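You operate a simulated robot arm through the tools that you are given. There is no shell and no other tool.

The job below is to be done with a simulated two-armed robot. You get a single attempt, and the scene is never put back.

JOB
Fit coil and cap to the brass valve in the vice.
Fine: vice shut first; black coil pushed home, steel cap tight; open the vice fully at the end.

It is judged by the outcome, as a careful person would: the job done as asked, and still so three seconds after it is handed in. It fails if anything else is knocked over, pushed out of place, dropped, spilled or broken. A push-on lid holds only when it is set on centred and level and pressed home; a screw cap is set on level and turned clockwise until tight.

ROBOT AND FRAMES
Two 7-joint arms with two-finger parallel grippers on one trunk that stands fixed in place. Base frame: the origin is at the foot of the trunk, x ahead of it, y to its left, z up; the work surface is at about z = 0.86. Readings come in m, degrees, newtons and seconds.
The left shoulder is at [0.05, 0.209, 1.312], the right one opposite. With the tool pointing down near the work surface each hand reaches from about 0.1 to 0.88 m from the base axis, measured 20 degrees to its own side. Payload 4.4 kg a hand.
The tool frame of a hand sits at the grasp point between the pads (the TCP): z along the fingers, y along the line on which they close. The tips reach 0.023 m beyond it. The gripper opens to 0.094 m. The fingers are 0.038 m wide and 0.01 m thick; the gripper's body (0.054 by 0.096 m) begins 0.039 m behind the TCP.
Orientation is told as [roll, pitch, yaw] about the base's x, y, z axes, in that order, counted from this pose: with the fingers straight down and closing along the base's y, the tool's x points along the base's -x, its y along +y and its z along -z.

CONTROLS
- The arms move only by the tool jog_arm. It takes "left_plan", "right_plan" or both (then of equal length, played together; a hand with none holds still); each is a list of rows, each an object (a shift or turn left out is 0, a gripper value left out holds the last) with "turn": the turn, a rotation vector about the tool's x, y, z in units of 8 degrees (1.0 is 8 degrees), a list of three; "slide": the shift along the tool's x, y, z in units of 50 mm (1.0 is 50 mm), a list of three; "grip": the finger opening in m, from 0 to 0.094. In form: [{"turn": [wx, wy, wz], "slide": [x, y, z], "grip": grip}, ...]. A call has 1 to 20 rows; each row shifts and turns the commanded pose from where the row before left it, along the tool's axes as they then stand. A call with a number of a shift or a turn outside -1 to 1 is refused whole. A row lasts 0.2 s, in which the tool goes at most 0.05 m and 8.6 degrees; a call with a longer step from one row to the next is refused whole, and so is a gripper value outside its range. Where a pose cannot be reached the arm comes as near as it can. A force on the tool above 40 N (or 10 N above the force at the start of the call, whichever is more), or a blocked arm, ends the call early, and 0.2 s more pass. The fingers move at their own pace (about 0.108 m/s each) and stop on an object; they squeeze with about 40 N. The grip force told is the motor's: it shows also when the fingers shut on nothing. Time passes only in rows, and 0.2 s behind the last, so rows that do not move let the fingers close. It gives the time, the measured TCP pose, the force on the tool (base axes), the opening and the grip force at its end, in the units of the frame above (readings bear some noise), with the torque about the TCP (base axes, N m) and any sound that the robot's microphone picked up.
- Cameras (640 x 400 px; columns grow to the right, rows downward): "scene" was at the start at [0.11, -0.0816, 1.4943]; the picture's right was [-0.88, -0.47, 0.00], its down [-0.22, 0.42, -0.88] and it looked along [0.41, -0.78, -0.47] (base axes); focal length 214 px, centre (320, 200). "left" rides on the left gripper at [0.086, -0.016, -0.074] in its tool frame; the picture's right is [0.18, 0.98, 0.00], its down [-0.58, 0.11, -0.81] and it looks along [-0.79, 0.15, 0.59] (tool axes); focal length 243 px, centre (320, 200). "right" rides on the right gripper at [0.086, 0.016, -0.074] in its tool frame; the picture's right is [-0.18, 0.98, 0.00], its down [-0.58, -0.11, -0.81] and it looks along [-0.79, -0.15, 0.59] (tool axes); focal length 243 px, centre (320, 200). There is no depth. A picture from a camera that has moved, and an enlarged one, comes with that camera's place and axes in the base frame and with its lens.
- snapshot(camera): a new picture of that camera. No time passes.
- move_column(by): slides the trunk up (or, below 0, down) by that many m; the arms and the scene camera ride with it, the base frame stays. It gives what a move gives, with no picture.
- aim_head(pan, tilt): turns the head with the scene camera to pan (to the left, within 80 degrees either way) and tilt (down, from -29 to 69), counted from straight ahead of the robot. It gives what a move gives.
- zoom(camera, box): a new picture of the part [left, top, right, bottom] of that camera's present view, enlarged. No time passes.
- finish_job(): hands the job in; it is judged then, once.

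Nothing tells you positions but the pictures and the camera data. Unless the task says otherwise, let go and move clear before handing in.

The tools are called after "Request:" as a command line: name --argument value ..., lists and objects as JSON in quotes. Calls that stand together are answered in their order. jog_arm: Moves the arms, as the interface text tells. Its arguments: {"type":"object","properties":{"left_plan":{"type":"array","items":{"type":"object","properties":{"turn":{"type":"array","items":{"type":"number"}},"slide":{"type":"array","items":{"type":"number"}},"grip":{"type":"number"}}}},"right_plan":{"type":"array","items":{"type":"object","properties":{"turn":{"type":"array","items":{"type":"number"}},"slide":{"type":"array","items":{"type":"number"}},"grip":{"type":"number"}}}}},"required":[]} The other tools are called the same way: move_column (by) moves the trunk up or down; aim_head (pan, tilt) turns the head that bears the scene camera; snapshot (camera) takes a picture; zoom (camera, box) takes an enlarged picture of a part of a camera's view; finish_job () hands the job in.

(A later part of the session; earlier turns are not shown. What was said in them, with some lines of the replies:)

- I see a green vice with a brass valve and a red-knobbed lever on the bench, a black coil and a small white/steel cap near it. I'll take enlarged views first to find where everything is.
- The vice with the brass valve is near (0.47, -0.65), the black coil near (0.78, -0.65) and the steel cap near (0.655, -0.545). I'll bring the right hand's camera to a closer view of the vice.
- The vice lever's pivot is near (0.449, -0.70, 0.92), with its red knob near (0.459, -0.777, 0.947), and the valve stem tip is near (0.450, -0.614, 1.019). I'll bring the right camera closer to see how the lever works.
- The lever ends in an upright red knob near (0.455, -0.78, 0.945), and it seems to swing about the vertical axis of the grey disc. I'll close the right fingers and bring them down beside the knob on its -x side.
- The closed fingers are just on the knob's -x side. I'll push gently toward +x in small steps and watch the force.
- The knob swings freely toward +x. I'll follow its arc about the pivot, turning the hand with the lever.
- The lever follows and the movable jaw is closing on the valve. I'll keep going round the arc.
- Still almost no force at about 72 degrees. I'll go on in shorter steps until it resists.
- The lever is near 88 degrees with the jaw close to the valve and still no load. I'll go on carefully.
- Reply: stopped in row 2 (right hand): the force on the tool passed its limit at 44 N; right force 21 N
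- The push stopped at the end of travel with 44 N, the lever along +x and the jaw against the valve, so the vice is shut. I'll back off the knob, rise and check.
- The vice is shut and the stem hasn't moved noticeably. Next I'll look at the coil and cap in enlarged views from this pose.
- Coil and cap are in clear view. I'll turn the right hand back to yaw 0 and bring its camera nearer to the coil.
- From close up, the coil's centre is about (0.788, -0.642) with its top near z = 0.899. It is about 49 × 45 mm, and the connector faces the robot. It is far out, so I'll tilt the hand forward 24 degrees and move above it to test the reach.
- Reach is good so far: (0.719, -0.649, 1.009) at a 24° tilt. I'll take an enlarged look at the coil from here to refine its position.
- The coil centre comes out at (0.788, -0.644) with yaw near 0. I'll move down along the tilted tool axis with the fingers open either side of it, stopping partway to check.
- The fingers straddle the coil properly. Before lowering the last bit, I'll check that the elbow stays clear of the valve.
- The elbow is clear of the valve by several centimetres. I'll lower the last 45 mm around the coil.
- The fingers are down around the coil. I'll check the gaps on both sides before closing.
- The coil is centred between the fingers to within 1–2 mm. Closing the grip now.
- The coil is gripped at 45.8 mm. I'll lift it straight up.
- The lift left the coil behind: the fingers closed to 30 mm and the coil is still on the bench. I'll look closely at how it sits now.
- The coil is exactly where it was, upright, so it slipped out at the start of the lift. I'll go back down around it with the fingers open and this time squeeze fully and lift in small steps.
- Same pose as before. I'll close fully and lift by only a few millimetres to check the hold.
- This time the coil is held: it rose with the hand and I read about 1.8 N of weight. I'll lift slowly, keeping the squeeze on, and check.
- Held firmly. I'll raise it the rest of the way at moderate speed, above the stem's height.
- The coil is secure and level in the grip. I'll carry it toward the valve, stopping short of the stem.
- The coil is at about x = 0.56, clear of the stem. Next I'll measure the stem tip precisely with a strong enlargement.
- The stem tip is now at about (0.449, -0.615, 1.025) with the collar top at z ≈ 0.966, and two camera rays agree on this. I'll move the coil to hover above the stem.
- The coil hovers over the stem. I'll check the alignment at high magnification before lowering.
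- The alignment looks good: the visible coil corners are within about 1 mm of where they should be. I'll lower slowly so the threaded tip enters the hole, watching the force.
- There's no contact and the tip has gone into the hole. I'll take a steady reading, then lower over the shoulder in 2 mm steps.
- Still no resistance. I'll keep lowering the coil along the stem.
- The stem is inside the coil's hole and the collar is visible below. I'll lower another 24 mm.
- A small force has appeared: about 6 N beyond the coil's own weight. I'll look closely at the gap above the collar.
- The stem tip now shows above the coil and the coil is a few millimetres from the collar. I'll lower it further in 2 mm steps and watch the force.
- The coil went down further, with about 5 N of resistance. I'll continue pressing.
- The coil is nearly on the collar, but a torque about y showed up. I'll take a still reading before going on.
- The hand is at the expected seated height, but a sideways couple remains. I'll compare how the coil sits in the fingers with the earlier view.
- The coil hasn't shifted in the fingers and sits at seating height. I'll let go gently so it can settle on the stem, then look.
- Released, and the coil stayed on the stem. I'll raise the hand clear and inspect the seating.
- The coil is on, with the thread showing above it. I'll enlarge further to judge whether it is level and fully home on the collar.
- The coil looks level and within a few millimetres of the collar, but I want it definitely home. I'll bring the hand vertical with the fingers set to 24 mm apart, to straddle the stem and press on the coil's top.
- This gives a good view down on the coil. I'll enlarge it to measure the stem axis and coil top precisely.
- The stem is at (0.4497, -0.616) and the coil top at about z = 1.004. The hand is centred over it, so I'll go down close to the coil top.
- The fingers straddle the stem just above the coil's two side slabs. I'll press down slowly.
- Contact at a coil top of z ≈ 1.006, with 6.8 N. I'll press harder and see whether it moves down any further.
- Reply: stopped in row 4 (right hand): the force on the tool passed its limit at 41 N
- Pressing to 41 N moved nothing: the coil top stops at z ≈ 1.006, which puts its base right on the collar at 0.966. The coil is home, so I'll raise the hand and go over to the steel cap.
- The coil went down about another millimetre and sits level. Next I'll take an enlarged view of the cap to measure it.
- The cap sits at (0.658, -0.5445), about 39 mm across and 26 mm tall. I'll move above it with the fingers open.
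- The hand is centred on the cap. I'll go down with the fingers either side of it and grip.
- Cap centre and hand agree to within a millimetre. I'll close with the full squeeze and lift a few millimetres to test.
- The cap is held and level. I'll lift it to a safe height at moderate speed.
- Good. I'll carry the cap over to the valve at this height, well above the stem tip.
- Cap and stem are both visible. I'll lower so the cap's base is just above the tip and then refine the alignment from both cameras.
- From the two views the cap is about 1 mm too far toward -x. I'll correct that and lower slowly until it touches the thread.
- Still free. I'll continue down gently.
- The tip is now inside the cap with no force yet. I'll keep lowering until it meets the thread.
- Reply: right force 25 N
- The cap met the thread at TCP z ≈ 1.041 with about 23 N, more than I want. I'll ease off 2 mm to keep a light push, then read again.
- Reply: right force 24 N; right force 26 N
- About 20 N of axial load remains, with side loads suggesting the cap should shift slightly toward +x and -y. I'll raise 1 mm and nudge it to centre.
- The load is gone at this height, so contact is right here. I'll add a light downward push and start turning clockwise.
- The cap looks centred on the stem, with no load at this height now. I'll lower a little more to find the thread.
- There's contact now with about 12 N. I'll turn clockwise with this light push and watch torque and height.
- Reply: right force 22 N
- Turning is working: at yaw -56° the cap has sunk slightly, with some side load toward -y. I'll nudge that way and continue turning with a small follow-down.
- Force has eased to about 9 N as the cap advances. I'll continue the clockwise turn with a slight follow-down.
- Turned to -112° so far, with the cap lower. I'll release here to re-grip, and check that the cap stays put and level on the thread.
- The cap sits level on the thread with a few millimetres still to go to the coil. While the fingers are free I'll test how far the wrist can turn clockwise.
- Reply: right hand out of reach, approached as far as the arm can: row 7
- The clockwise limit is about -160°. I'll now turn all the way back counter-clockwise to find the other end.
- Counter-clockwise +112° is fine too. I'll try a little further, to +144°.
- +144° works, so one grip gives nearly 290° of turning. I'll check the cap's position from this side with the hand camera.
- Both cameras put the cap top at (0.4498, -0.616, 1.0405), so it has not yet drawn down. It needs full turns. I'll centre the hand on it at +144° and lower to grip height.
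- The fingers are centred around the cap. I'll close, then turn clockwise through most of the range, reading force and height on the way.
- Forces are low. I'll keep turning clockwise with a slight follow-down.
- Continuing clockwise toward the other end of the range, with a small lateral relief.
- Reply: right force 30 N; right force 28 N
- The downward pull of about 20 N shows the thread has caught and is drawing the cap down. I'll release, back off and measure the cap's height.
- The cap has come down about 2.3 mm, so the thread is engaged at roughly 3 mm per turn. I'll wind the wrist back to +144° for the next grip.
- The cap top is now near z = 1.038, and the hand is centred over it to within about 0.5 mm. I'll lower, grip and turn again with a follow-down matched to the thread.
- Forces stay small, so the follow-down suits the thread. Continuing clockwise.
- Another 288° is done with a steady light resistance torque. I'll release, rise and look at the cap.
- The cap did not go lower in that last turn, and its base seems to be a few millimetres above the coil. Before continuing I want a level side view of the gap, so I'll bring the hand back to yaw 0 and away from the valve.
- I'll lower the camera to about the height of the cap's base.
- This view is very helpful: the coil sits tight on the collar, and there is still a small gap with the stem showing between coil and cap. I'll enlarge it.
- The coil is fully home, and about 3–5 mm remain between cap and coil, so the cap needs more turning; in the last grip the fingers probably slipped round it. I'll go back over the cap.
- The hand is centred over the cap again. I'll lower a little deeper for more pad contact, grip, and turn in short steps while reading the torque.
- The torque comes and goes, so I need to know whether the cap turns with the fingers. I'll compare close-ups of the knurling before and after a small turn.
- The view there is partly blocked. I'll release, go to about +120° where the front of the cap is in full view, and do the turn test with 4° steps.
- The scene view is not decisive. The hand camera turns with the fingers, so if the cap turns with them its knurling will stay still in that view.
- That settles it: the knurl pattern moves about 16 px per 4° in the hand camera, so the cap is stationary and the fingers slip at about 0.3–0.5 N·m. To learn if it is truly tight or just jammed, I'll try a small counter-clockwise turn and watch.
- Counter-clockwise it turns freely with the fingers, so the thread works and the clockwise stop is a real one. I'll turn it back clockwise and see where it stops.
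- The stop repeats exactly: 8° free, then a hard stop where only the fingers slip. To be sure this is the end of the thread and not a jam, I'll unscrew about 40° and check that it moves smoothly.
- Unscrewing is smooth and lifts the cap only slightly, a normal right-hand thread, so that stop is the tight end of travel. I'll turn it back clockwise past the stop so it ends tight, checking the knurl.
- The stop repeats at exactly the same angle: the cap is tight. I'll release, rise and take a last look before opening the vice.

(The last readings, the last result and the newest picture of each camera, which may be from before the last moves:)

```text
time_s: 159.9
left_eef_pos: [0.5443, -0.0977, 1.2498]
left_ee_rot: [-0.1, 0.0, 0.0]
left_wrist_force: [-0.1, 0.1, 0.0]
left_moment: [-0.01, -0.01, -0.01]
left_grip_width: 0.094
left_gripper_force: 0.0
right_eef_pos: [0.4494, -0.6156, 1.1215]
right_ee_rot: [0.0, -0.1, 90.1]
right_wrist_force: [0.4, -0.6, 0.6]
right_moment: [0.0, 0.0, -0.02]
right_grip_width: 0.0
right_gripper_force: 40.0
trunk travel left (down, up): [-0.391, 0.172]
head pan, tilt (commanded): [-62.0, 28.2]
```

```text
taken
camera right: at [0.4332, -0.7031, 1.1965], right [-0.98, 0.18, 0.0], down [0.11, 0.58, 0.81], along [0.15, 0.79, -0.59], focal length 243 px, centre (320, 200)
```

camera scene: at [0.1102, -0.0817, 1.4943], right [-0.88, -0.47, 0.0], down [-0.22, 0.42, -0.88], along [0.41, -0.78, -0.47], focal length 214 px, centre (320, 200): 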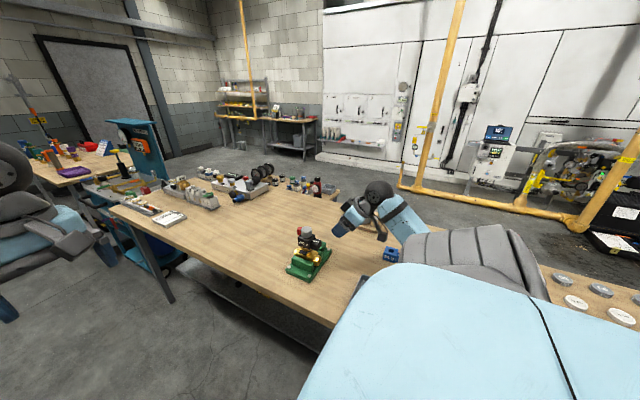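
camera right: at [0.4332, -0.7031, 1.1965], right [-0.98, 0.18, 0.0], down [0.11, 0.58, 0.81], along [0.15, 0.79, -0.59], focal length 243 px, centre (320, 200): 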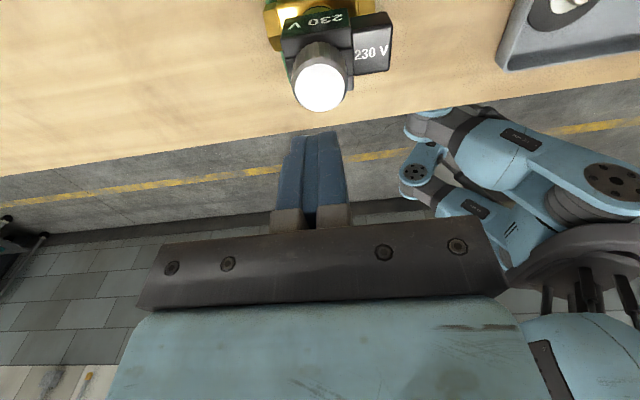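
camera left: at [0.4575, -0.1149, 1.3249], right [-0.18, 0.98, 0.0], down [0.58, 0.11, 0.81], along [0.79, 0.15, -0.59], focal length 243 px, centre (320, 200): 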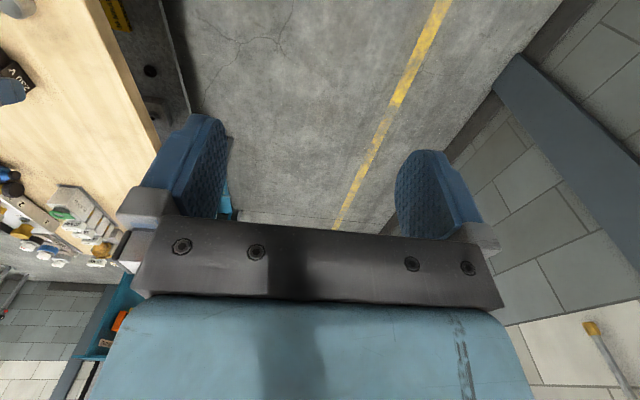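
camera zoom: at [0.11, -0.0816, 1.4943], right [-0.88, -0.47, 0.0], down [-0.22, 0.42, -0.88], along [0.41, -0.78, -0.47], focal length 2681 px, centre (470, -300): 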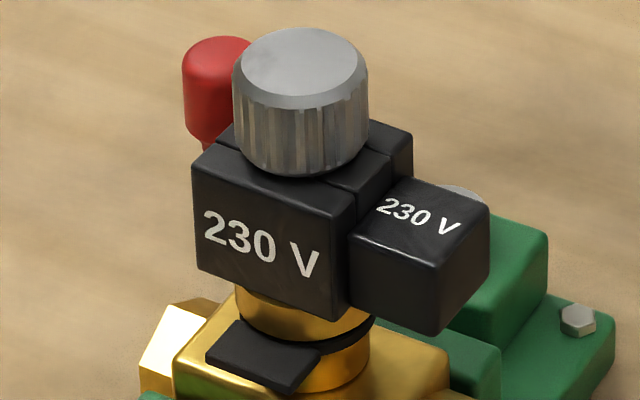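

The coil and cap look right. I'll move the closed fingers beside the lever knob, on its +y side and away from the coil, staying high first.

Request:
jog_arm --right_plan '[{"slide": [0.296, -0.59, 0]}, {"slide": [0.296, -0.59, 0]}, {"slide": [0.296, -0.59, 0]}, {"slide": [0, 0, 0.6]}, {"slide": [0, 0, 0.6]}, {"slide": [0, 0, 0]}]'

Request:
zoom --camera "scene" --box '[270, 190, 350, 270]'

Request:
snapshot --camera "right"

```text
time_s: 161.3
left_eef_pos: [0.5438, -0.0993, 1.2515]
left_ee_rot: [0.0, -0.1, 0.1]
left_wrist_force: [-0.1, 0.1, -0.4]
left_moment: [-0.01, -0.03, 0.0]
left_grip_width: 0.0939
left_gripper_force: 0.1
right_eef_pos: [0.537, -0.66, 1.0603]
right_ee_rot: [0.0, 0.0, 90.1]
right_wrist_force: [0.5, 0.1, 0.0]
right_moment: [0.02, 0.03, 0.0]
right_grip_width: 0.0
right_gripper_force: 40.1
trunk travel left (down, up): [-0.391, 0.172]
head pan, tilt (commanded): [-62.0, 28.2]
```

```text
5.00 times, centred on (310, 230) of scene
camera zoom: at [0.1099, -0.0817, 1.4943], right [-0.88, -0.47, 0.0], down [-0.22, 0.42, -0.88], along [0.41, -0.78, -0.47], focal length 1072 px, centre (370, 50)
```

zoom: 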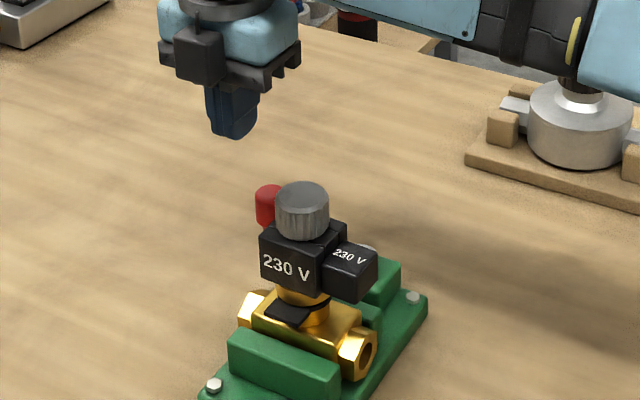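

```text
taken
camera right: at [0.521, -0.7473, 1.1365], right [-0.98, 0.18, 0.0], down [0.11, 0.58, 0.81], along [0.15, 0.79, -0.59], focal length 243 px, centre (320, 200)
```

right: 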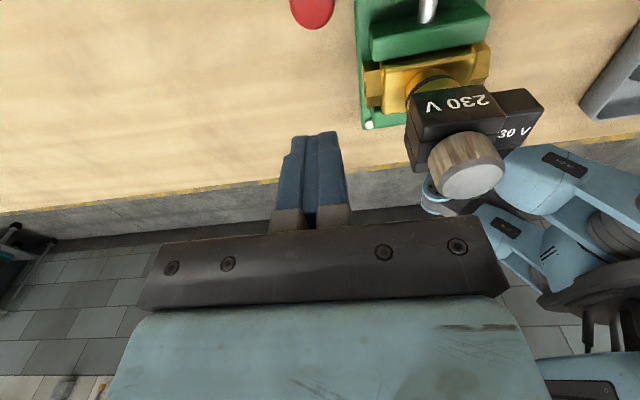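

The knob is at about (0.534, -0.700), and the fingers are 1 cm on its +y side and well clear of the coil. I'll go down beside it.

Request:
jog_arm --right_plan '[{"slide": [0, 0, 0.4765]}, {"slide": [0, 0, 0.4765]}, {"slide": [0, 0, 0.4765]}, {"slide": [0, 0, 0.4765]}, {"slide": [0, 0, 0]}]'

Request:
zoom --camera "scene" --box '[280, 205, 340, 265]'

Request:
snapshot --camera "right"

```text
time_s: 162.5
left_eef_pos: [0.5442, -0.0981, 1.2506]
left_ee_rot: [-0.1, 0.0, 0.0]
left_wrist_force: [-0.1, 0.0, 0.6]
left_moment: [0.02, -0.04, 0.01]
left_grip_width: 0.0939
left_gripper_force: 0.1
right_eef_pos: [0.537, -0.6614, 0.9657]
right_ee_rot: [-0.1, -0.1, 89.9]
right_wrist_force: [-0.2, -0.5, 0.2]
right_moment: [-0.01, 0.02, 0.0]
right_grip_width: 0.0001
right_gripper_force: 40.4
trunk travel left (down, up): [-0.391, 0.172]
head pan, tilt (commanded): [-62.0, 28.2]
```

```text
6.67 times, centred on (310, 235) of scene
camera zoom: at [0.1098, -0.0812, 1.4944], right [-0.88, -0.47, 0.0], down [-0.22, 0.42, -0.88], along [0.41, -0.78, -0.47], focal length 1430 px, centre (387, -33)
```

zoom: 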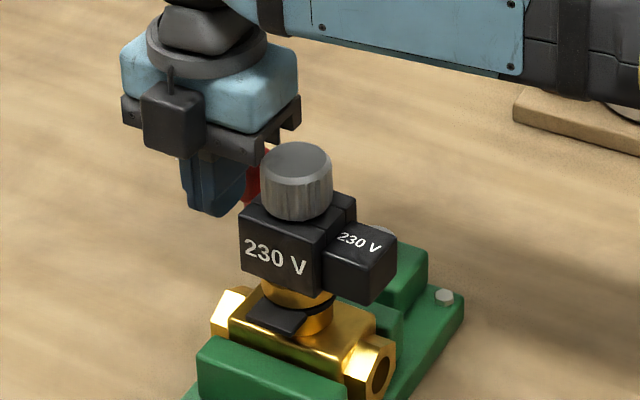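

```text
taken
camera right: at [0.5207, -0.7484, 1.0415], right [-0.98, 0.18, 0.0], down [0.11, 0.58, 0.81], along [0.15, 0.79, -0.59], focal length 243 px, centre (320, 200)
```

right: 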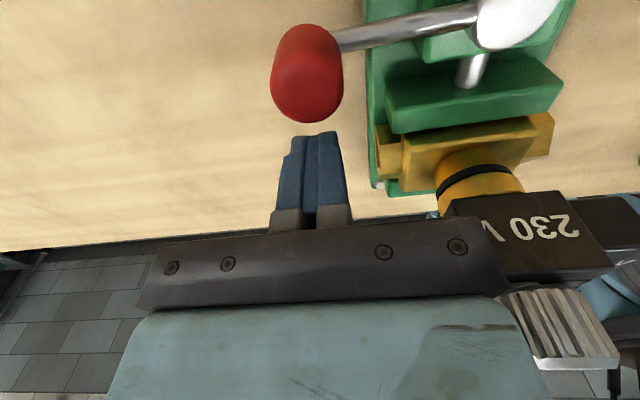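

The fingers are right beside the knob. I'll push it toward -y and follow its arc back, turning the hand with it.

Request:
jog_arm --right_plan '[{"slide": [0.1, 0, 0]}, {"slide": [0.1, 0, 0]}, {"turn": [0, 0, 1], "slide": [0.2506, -0.0638, 0]}, {"turn": [0, 0, 1], "slide": [0.2506, -0.0638, 0]}, {"turn": [0, 0, 1], "slide": [0.2506, -0.0638, 0]}, {"slide": [0, 0, 0]}]'

Request:
snapshot --camera "right"

Request:
zoom --camera "scene" --box '[280, 205, 350, 280]'

```text
time_s: 163.9
left_eef_pos: [0.5441, -0.0989, 1.251]
left_ee_rot: [0.0, 0.0, 0.0]
left_wrist_force: [0.0, 0.3, 0.6]
left_moment: [-0.01, 0.01, -0.01]
left_grip_width: 0.0938
left_gripper_force: 0.2
right_eef_pos: [0.5418, -0.7087, 0.9649]
right_ee_rot: [0.0, -0.1, 65.9]
right_wrist_force: [0.2, -0.2, -0.1]
right_moment: [-0.03, -0.04, 0.02]
right_grip_width: 0.0001
right_gripper_force: 40.5
trunk travel left (down, up): [-0.391, 0.172]
head pan, tilt (commanded): [-62.0, 28.2]
```

```text
taken
camera right: at [0.4918, -0.7813, 1.0399], right [-0.82, 0.57, 0.0], down [0.34, 0.48, 0.81], along [0.46, 0.66, -0.59], focal length 243 px, centre (320, 200)
```

right: 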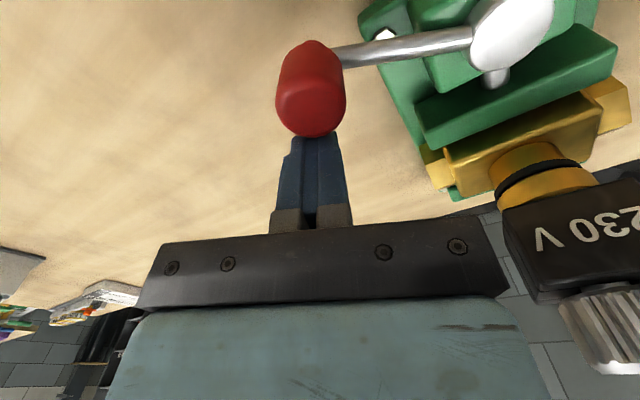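

```text
5.33 times, centred on (315, 242) of scene
camera zoom: at [0.1101, -0.0816, 1.4943], right [-0.88, -0.47, 0.0], down [-0.22, 0.42, -0.88], along [0.41, -0.78, -0.47], focal length 1144 px, centre (347, -27)
```

zoom: 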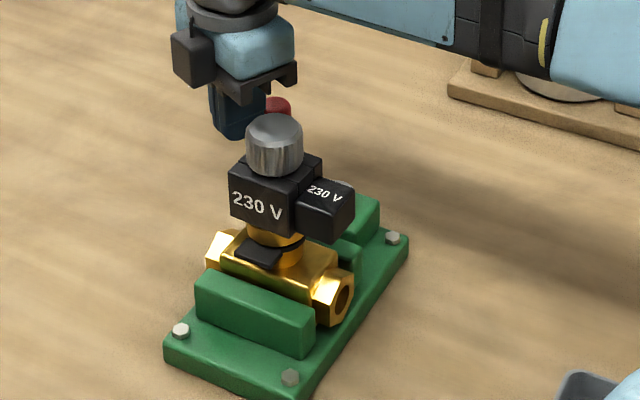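

The lever is moving easily. I'll continue along the arc.

Request:
jog_arm --right_plan '[{"turn": [0, 0, 1], "slide": [0.2506, -0.0638, 0]}, {"turn": [0, 0, 1], "slide": [0.2506, -0.0638, 0]}, {"turn": [0, 0, 1], "slide": [0.2506, -0.0638, 0]}, {"turn": [0, 0, 1], "slide": [0.2506, -0.0638, 0]}, {"turn": [0, 0, 1], "slide": [0.2506, -0.0638, 0]}, {"slide": [0, 0, 0]}]'

Request:
snapshot --camera "right"

Request:
zoom --camera "scene" --box '[280, 205, 350, 280]'

```text
time_s: 165.3
left_eef_pos: [0.5453, -0.0993, 1.2506]
left_ee_rot: [0.0, 0.0, 0.0]
left_wrist_force: [-0.5, 0.0, -0.4]
left_moment: [0.0, 0.0, 0.01]
left_grip_width: 0.0942
left_gripper_force: 0.0
right_eef_pos: [0.5135, -0.7655, 0.965]
right_ee_rot: [0.1, 0.0, 26.0]
right_wrist_force: [0.2, 0.2, 0.0]
right_moment: [-0.02, 0.01, 0.01]
right_grip_width: 0.0
right_gripper_force: 39.8
trunk travel left (down, up): [-0.391, 0.172]
head pan, tilt (commanded): [-62.0, 28.2]
```

```text
taken
camera right: at [0.4289, -0.7901, 1.0405], right [-0.26, 0.96, 0.0], down [0.57, 0.15, 0.81], along [0.78, 0.21, -0.59], focal length 243 px, centre (320, 200)
```

right: 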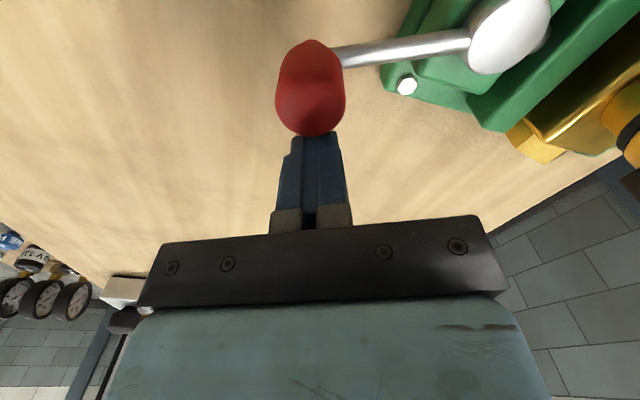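

```text
5.33 times, centred on (315, 242) of scene
camera zoom: at [0.1102, -0.0815, 1.4943], right [-0.88, -0.47, 0.0], down [-0.22, 0.42, -0.88], along [0.41, -0.78, -0.47], focal length 1144 px, centre (347, -27)
```

zoom: 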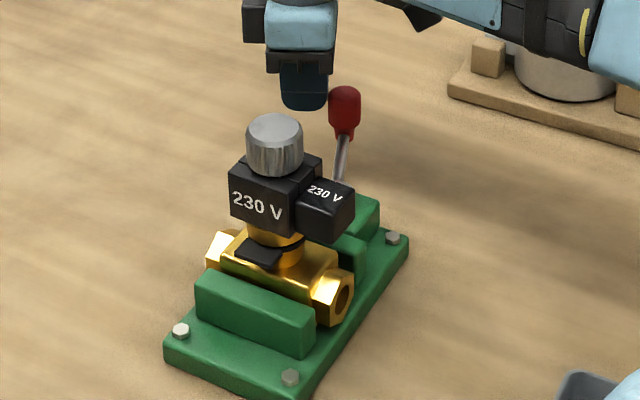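

The lever is nearly back. I'll continue gently toward its open stop.

Request:
jog_arm --right_plan '[{"turn": [0, 0, 1], "slide": [0.2506, -0.0638, 0]}, {"turn": [0, 0, 1], "slide": [0.2506, -0.0638, 0]}, {"slide": [0, 0, 0]}]'

Request:
jog_arm --right_plan '[{"turn": [0, 0, 0.5], "slide": [0.125, -0.032, 0]}, {"turn": [0, 0, 0.5], "slide": [0.125, -0.032, 0]}, {"slide": [0, 0, 0]}]'

Request:
snapshot --camera "right"

Request:
zoom --camera "scene" --box '[280, 205, 350, 280]'

```text
time_s: 166.1
left_eef_pos: [0.5468, -0.0987, 1.2488]
left_ee_rot: [-0.1, 0.1, 0.1]
left_wrist_force: [-0.1, 0.4, -0.5]
left_moment: [0.01, -0.04, 0.0]
left_grip_width: 0.0937
left_gripper_force: 0.0
right_eef_pos: [0.496, -0.7773, 0.9655]
right_ee_rot: [0.2, -0.2, 10.1]
right_wrist_force: [26.6, 5.8, 0.2]
right_moment: [-0.24, -0.42, -0.06]
right_grip_width: 0.0
right_gripper_force: 40.3
trunk travel left (down, up): [-0.391, 0.172]
head pan, tilt (commanded): [-62.0, 28.2]
```

```text
time_s: 166.4
left_eef_pos: [0.5458, -0.1001, 1.2489]
left_ee_rot: [0.0, 0.1, -0.1]
left_wrist_force: [0.4, 0.5, -0.2]
left_moment: [0.02, -0.03, 0.0]
left_grip_width: 0.0938
left_gripper_force: 0.1
right_eef_pos: [0.4959, -0.7785, 0.9653]
right_ee_rot: [0.3, -0.9, 8.6]
right_wrist_force: [24.6, 4.1, -4.4]
right_moment: [-0.31, -0.3, -0.05]
right_grip_width: 0.0001
right_gripper_force: 40.3
trunk travel left (down, up): [-0.391, 0.172]
head pan, tilt (commanded): [-62.0, 28.2]
stopped in row 1 (right hand): the force on the tool passed its limit at 44 N (the readings are from after the stop); the commanded pose is now the measured one
```

```text
taken
camera right: at [0.4072, -0.7773, 1.0395], right [0.04, 1.0, 0.01], down [0.58, -0.03, 0.82], along [0.81, -0.02, -0.58], focal length 243 px, centre (320, 200)
```

right: 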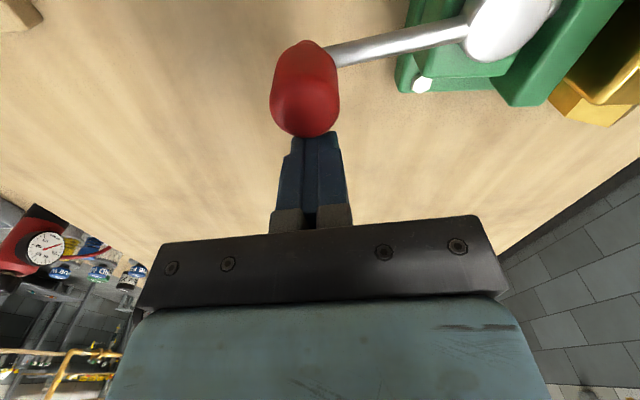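

```text
5.33 times, centred on (315, 242) of scene
camera zoom: at [0.1119, -0.0828, 1.4939], right [-0.88, -0.47, 0.0], down [-0.22, 0.42, -0.88], along [0.41, -0.78, -0.47], focal length 1144 px, centre (347, -27)
```

zoom: 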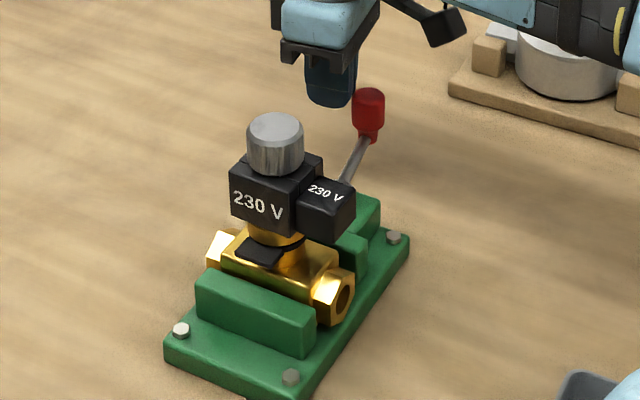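

The lever has reached its open stop (44 N) and the knob is back where it began, so the vice is fully open. I'll back away from the knob, rise and check everything.

Request:
jog_arm --right_plan '[{"slide": [-0.2, 0, 0]}, {"slide": [-0.3, 0, 0]}, {"slide": [0, 0, -0.5]}, {"slide": [0, 0, -0.8]}, {"slide": [0, 0, -0.8]}, {"slide": [0, 0, -0.8]}, {"slide": [0, 0, 0]}]'

Request:
snapshot --camera "scene"

Request:
zoom --camera "scene" --box '[280, 215, 345, 285]'

Request:
zoom --camera "scene" --box '[294, 224, 322, 256]'

```text
time_s: 168.0
left_eef_pos: [0.5443, -0.0982, 1.2496]
left_ee_rot: [0.0, 0.0, 0.1]
left_wrist_force: [0.6, 0.0, 0.5]
left_moment: [0.0, 0.01, 0.01]
left_grip_width: 0.0942
left_gripper_force: 0.0
right_eef_pos: [0.5152, -0.7781, 1.1128]
right_ee_rot: [0.2, -0.6, 8.4]
right_wrist_force: [-0.1, -0.7, -0.7]
right_moment: [0.02, 0.02, -0.04]
right_grip_width: 0.0001
right_gripper_force: 40.0
trunk travel left (down, up): [-0.391, 0.172]
head pan, tilt (commanded): [-62.0, 28.2]
```

```text
taken
camera scene: at [0.1106, -0.0823, 1.4942], right [-0.88, -0.47, 0.0], down [-0.22, 0.42, -0.88], along [0.41, -0.78, -0.47], focal length 214 px, centre (320, 200)
```

scene: 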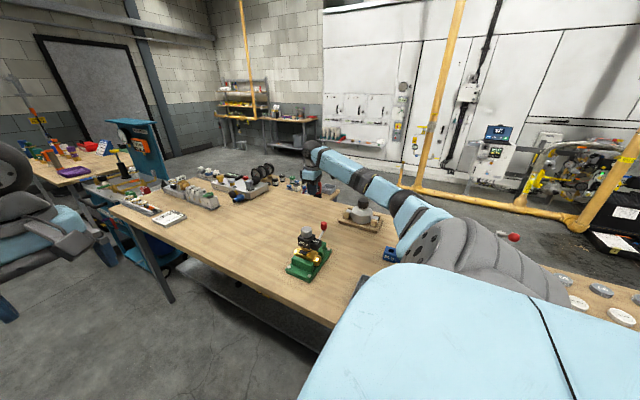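

```text
5.71 times, centred on (312, 250) of scene
camera zoom: at [0.1106, -0.0823, 1.4942], right [-0.88, -0.47, 0.0], down [-0.22, 0.42, -0.88], along [0.41, -0.78, -0.47], focal length 1226 px, centre (363, -86)
```

zoom: 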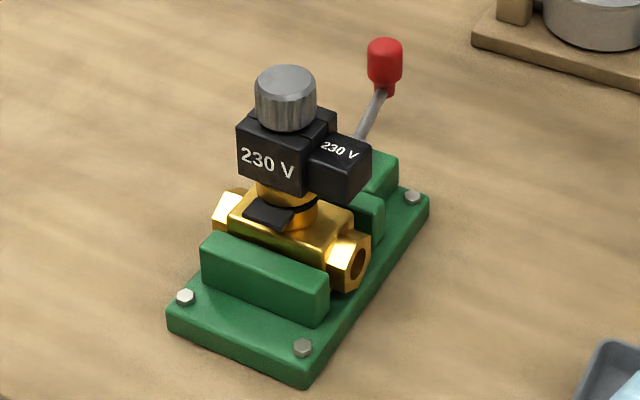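

```text
12.50 times, centred on (308, 240) of scene
camera zoom: at [0.1106, -0.0823, 1.4942], right [-0.88, -0.47, 0.0], down [-0.22, 0.42, -0.88], along [0.41, -0.78, -0.47], focal length 2681 px, centre (470, -300)
```

zoom: 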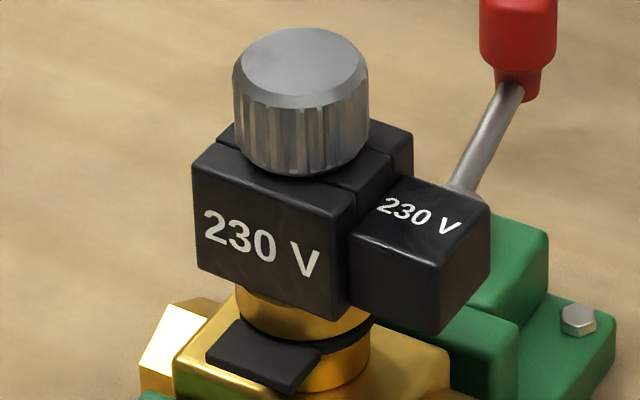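

All is in order: lever back at its open stop, coil home and level, cap tight and level, and nothing else has moved. I'll raise the hand well clear.

Request:
jog_arm --right_plan '[{"slide": [0, 0, -0.8]}, {"slide": [0, 0, -0.8]}, {"slide": [0, 0, -0.8]}, {"slide": [0, 0, -0.8]}, {"slide": [0, 0, 0]}, {"slide": [0, 0, 0]}]'

Request:
snapshot --camera "scene"

Request:
zoom --camera "scene" --box '[220, 190, 400, 300]'

Request:
zoom --camera "right" --box '[160, 0, 420, 170]'

```text
time_s: 169.4
left_eef_pos: [0.5444, -0.0993, 1.2507]
left_ee_rot: [0.0, 0.0, 0.0]
left_wrist_force: [0.4, -1.0, 0.0]
left_moment: [-0.03, 0.02, 0.0]
left_grip_width: 0.0942
left_gripper_force: 0.0
right_eef_pos: [0.515, -0.7769, 1.2708]
right_ee_rot: [0.1, -0.7, 8.5]
right_wrist_force: [0.7, -0.7, 0.3]
right_moment: [-0.01, 0.02, -0.01]
right_grip_width: 0.0
right_gripper_force: 40.3
trunk travel left (down, up): [-0.391, 0.172]
head pan, tilt (commanded): [-62.0, 28.2]
```

```text
taken
camera scene: at [0.1097, -0.0812, 1.4944], right [-0.88, -0.47, 0.0], down [-0.22, 0.42, -0.88], along [0.41, -0.78, -0.47], focal length 214 px, centre (320, 200)
```

scene: 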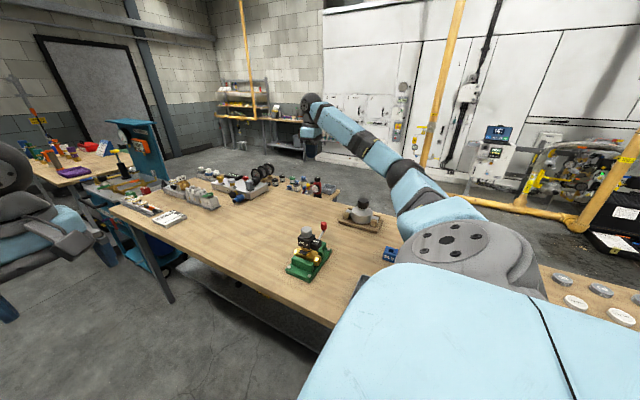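

```text
3.56 times, centred on (310, 245) of scene
camera zoom: at [0.1097, -0.0812, 1.4944], right [-0.88, -0.47, 0.0], down [-0.22, 0.42, -0.88], along [0.41, -0.78, -0.47], focal length 763 px, centre (356, 40)
```

zoom: 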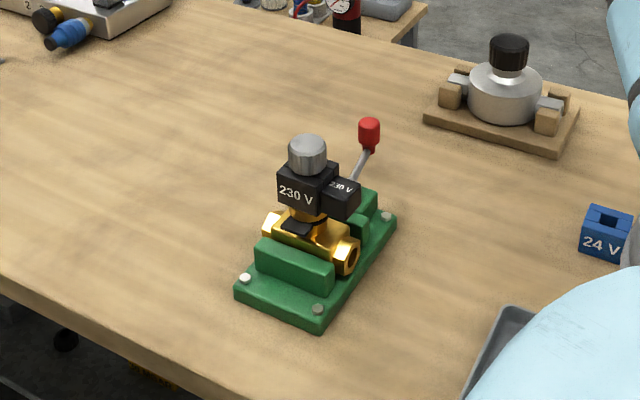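

```text
2.35 times, centred on (290, 85) of right
camera zoom: at [0.4264, -0.7744, 1.3469], right [0.04, 1.0, 0.0], down [0.58, -0.03, 0.81], along [0.81, -0.03, -0.58], focal length 571 px, centre (391, 471)
```

zoom: 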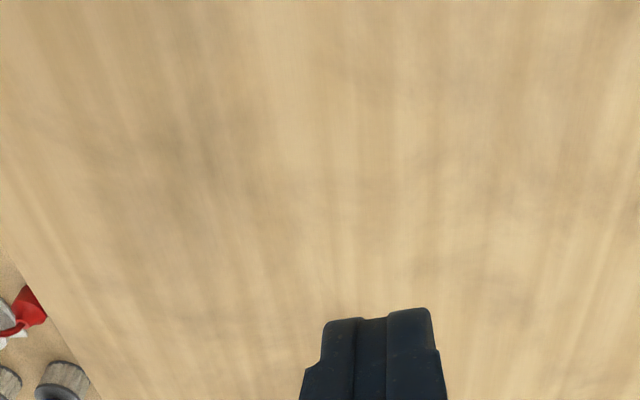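

The final view matches the start for everything that should not have moved: vice base, lever knob back at its fully open position, pot and blue coil. The black coil is home on the valve, the steel cap is tight and level, and both hands are clear, so I'm handing the job in.

Request:
finish_job

```text
The job is handed in.
```

The black coil and steel cap are on the brass valve, the vice is fully open again, and I've handed the job in.

- **Vice:** I shut it first by swinging the lever to its stop. At the end I swung it back to its open stop, where the knob is back where it started.
- **Coil:** it sits level on the brass collar. Pressing down to about 41 N seated the last millimetre, and a side view showed no gap beneath it.
- **Cap:** it is on level and turned clockwise to a hard stop. I backed it off slightly and re-tightened it, and it stopped at the same angle each time.
- **Gap under the cap:** about 4 mm of stem still shows between the cap and the coil. Because the stop repeats exactly, I take it to be the end of the thread rather than a jam, but I couldn't check that any other way.
- **Surroundings:** nothing else on the bench looks moved, and both hands are clear.

On my first try at picking up the coil, it slipped out of the fingers and stayed upright on the bench. I gripped it again and lifted more slowly.
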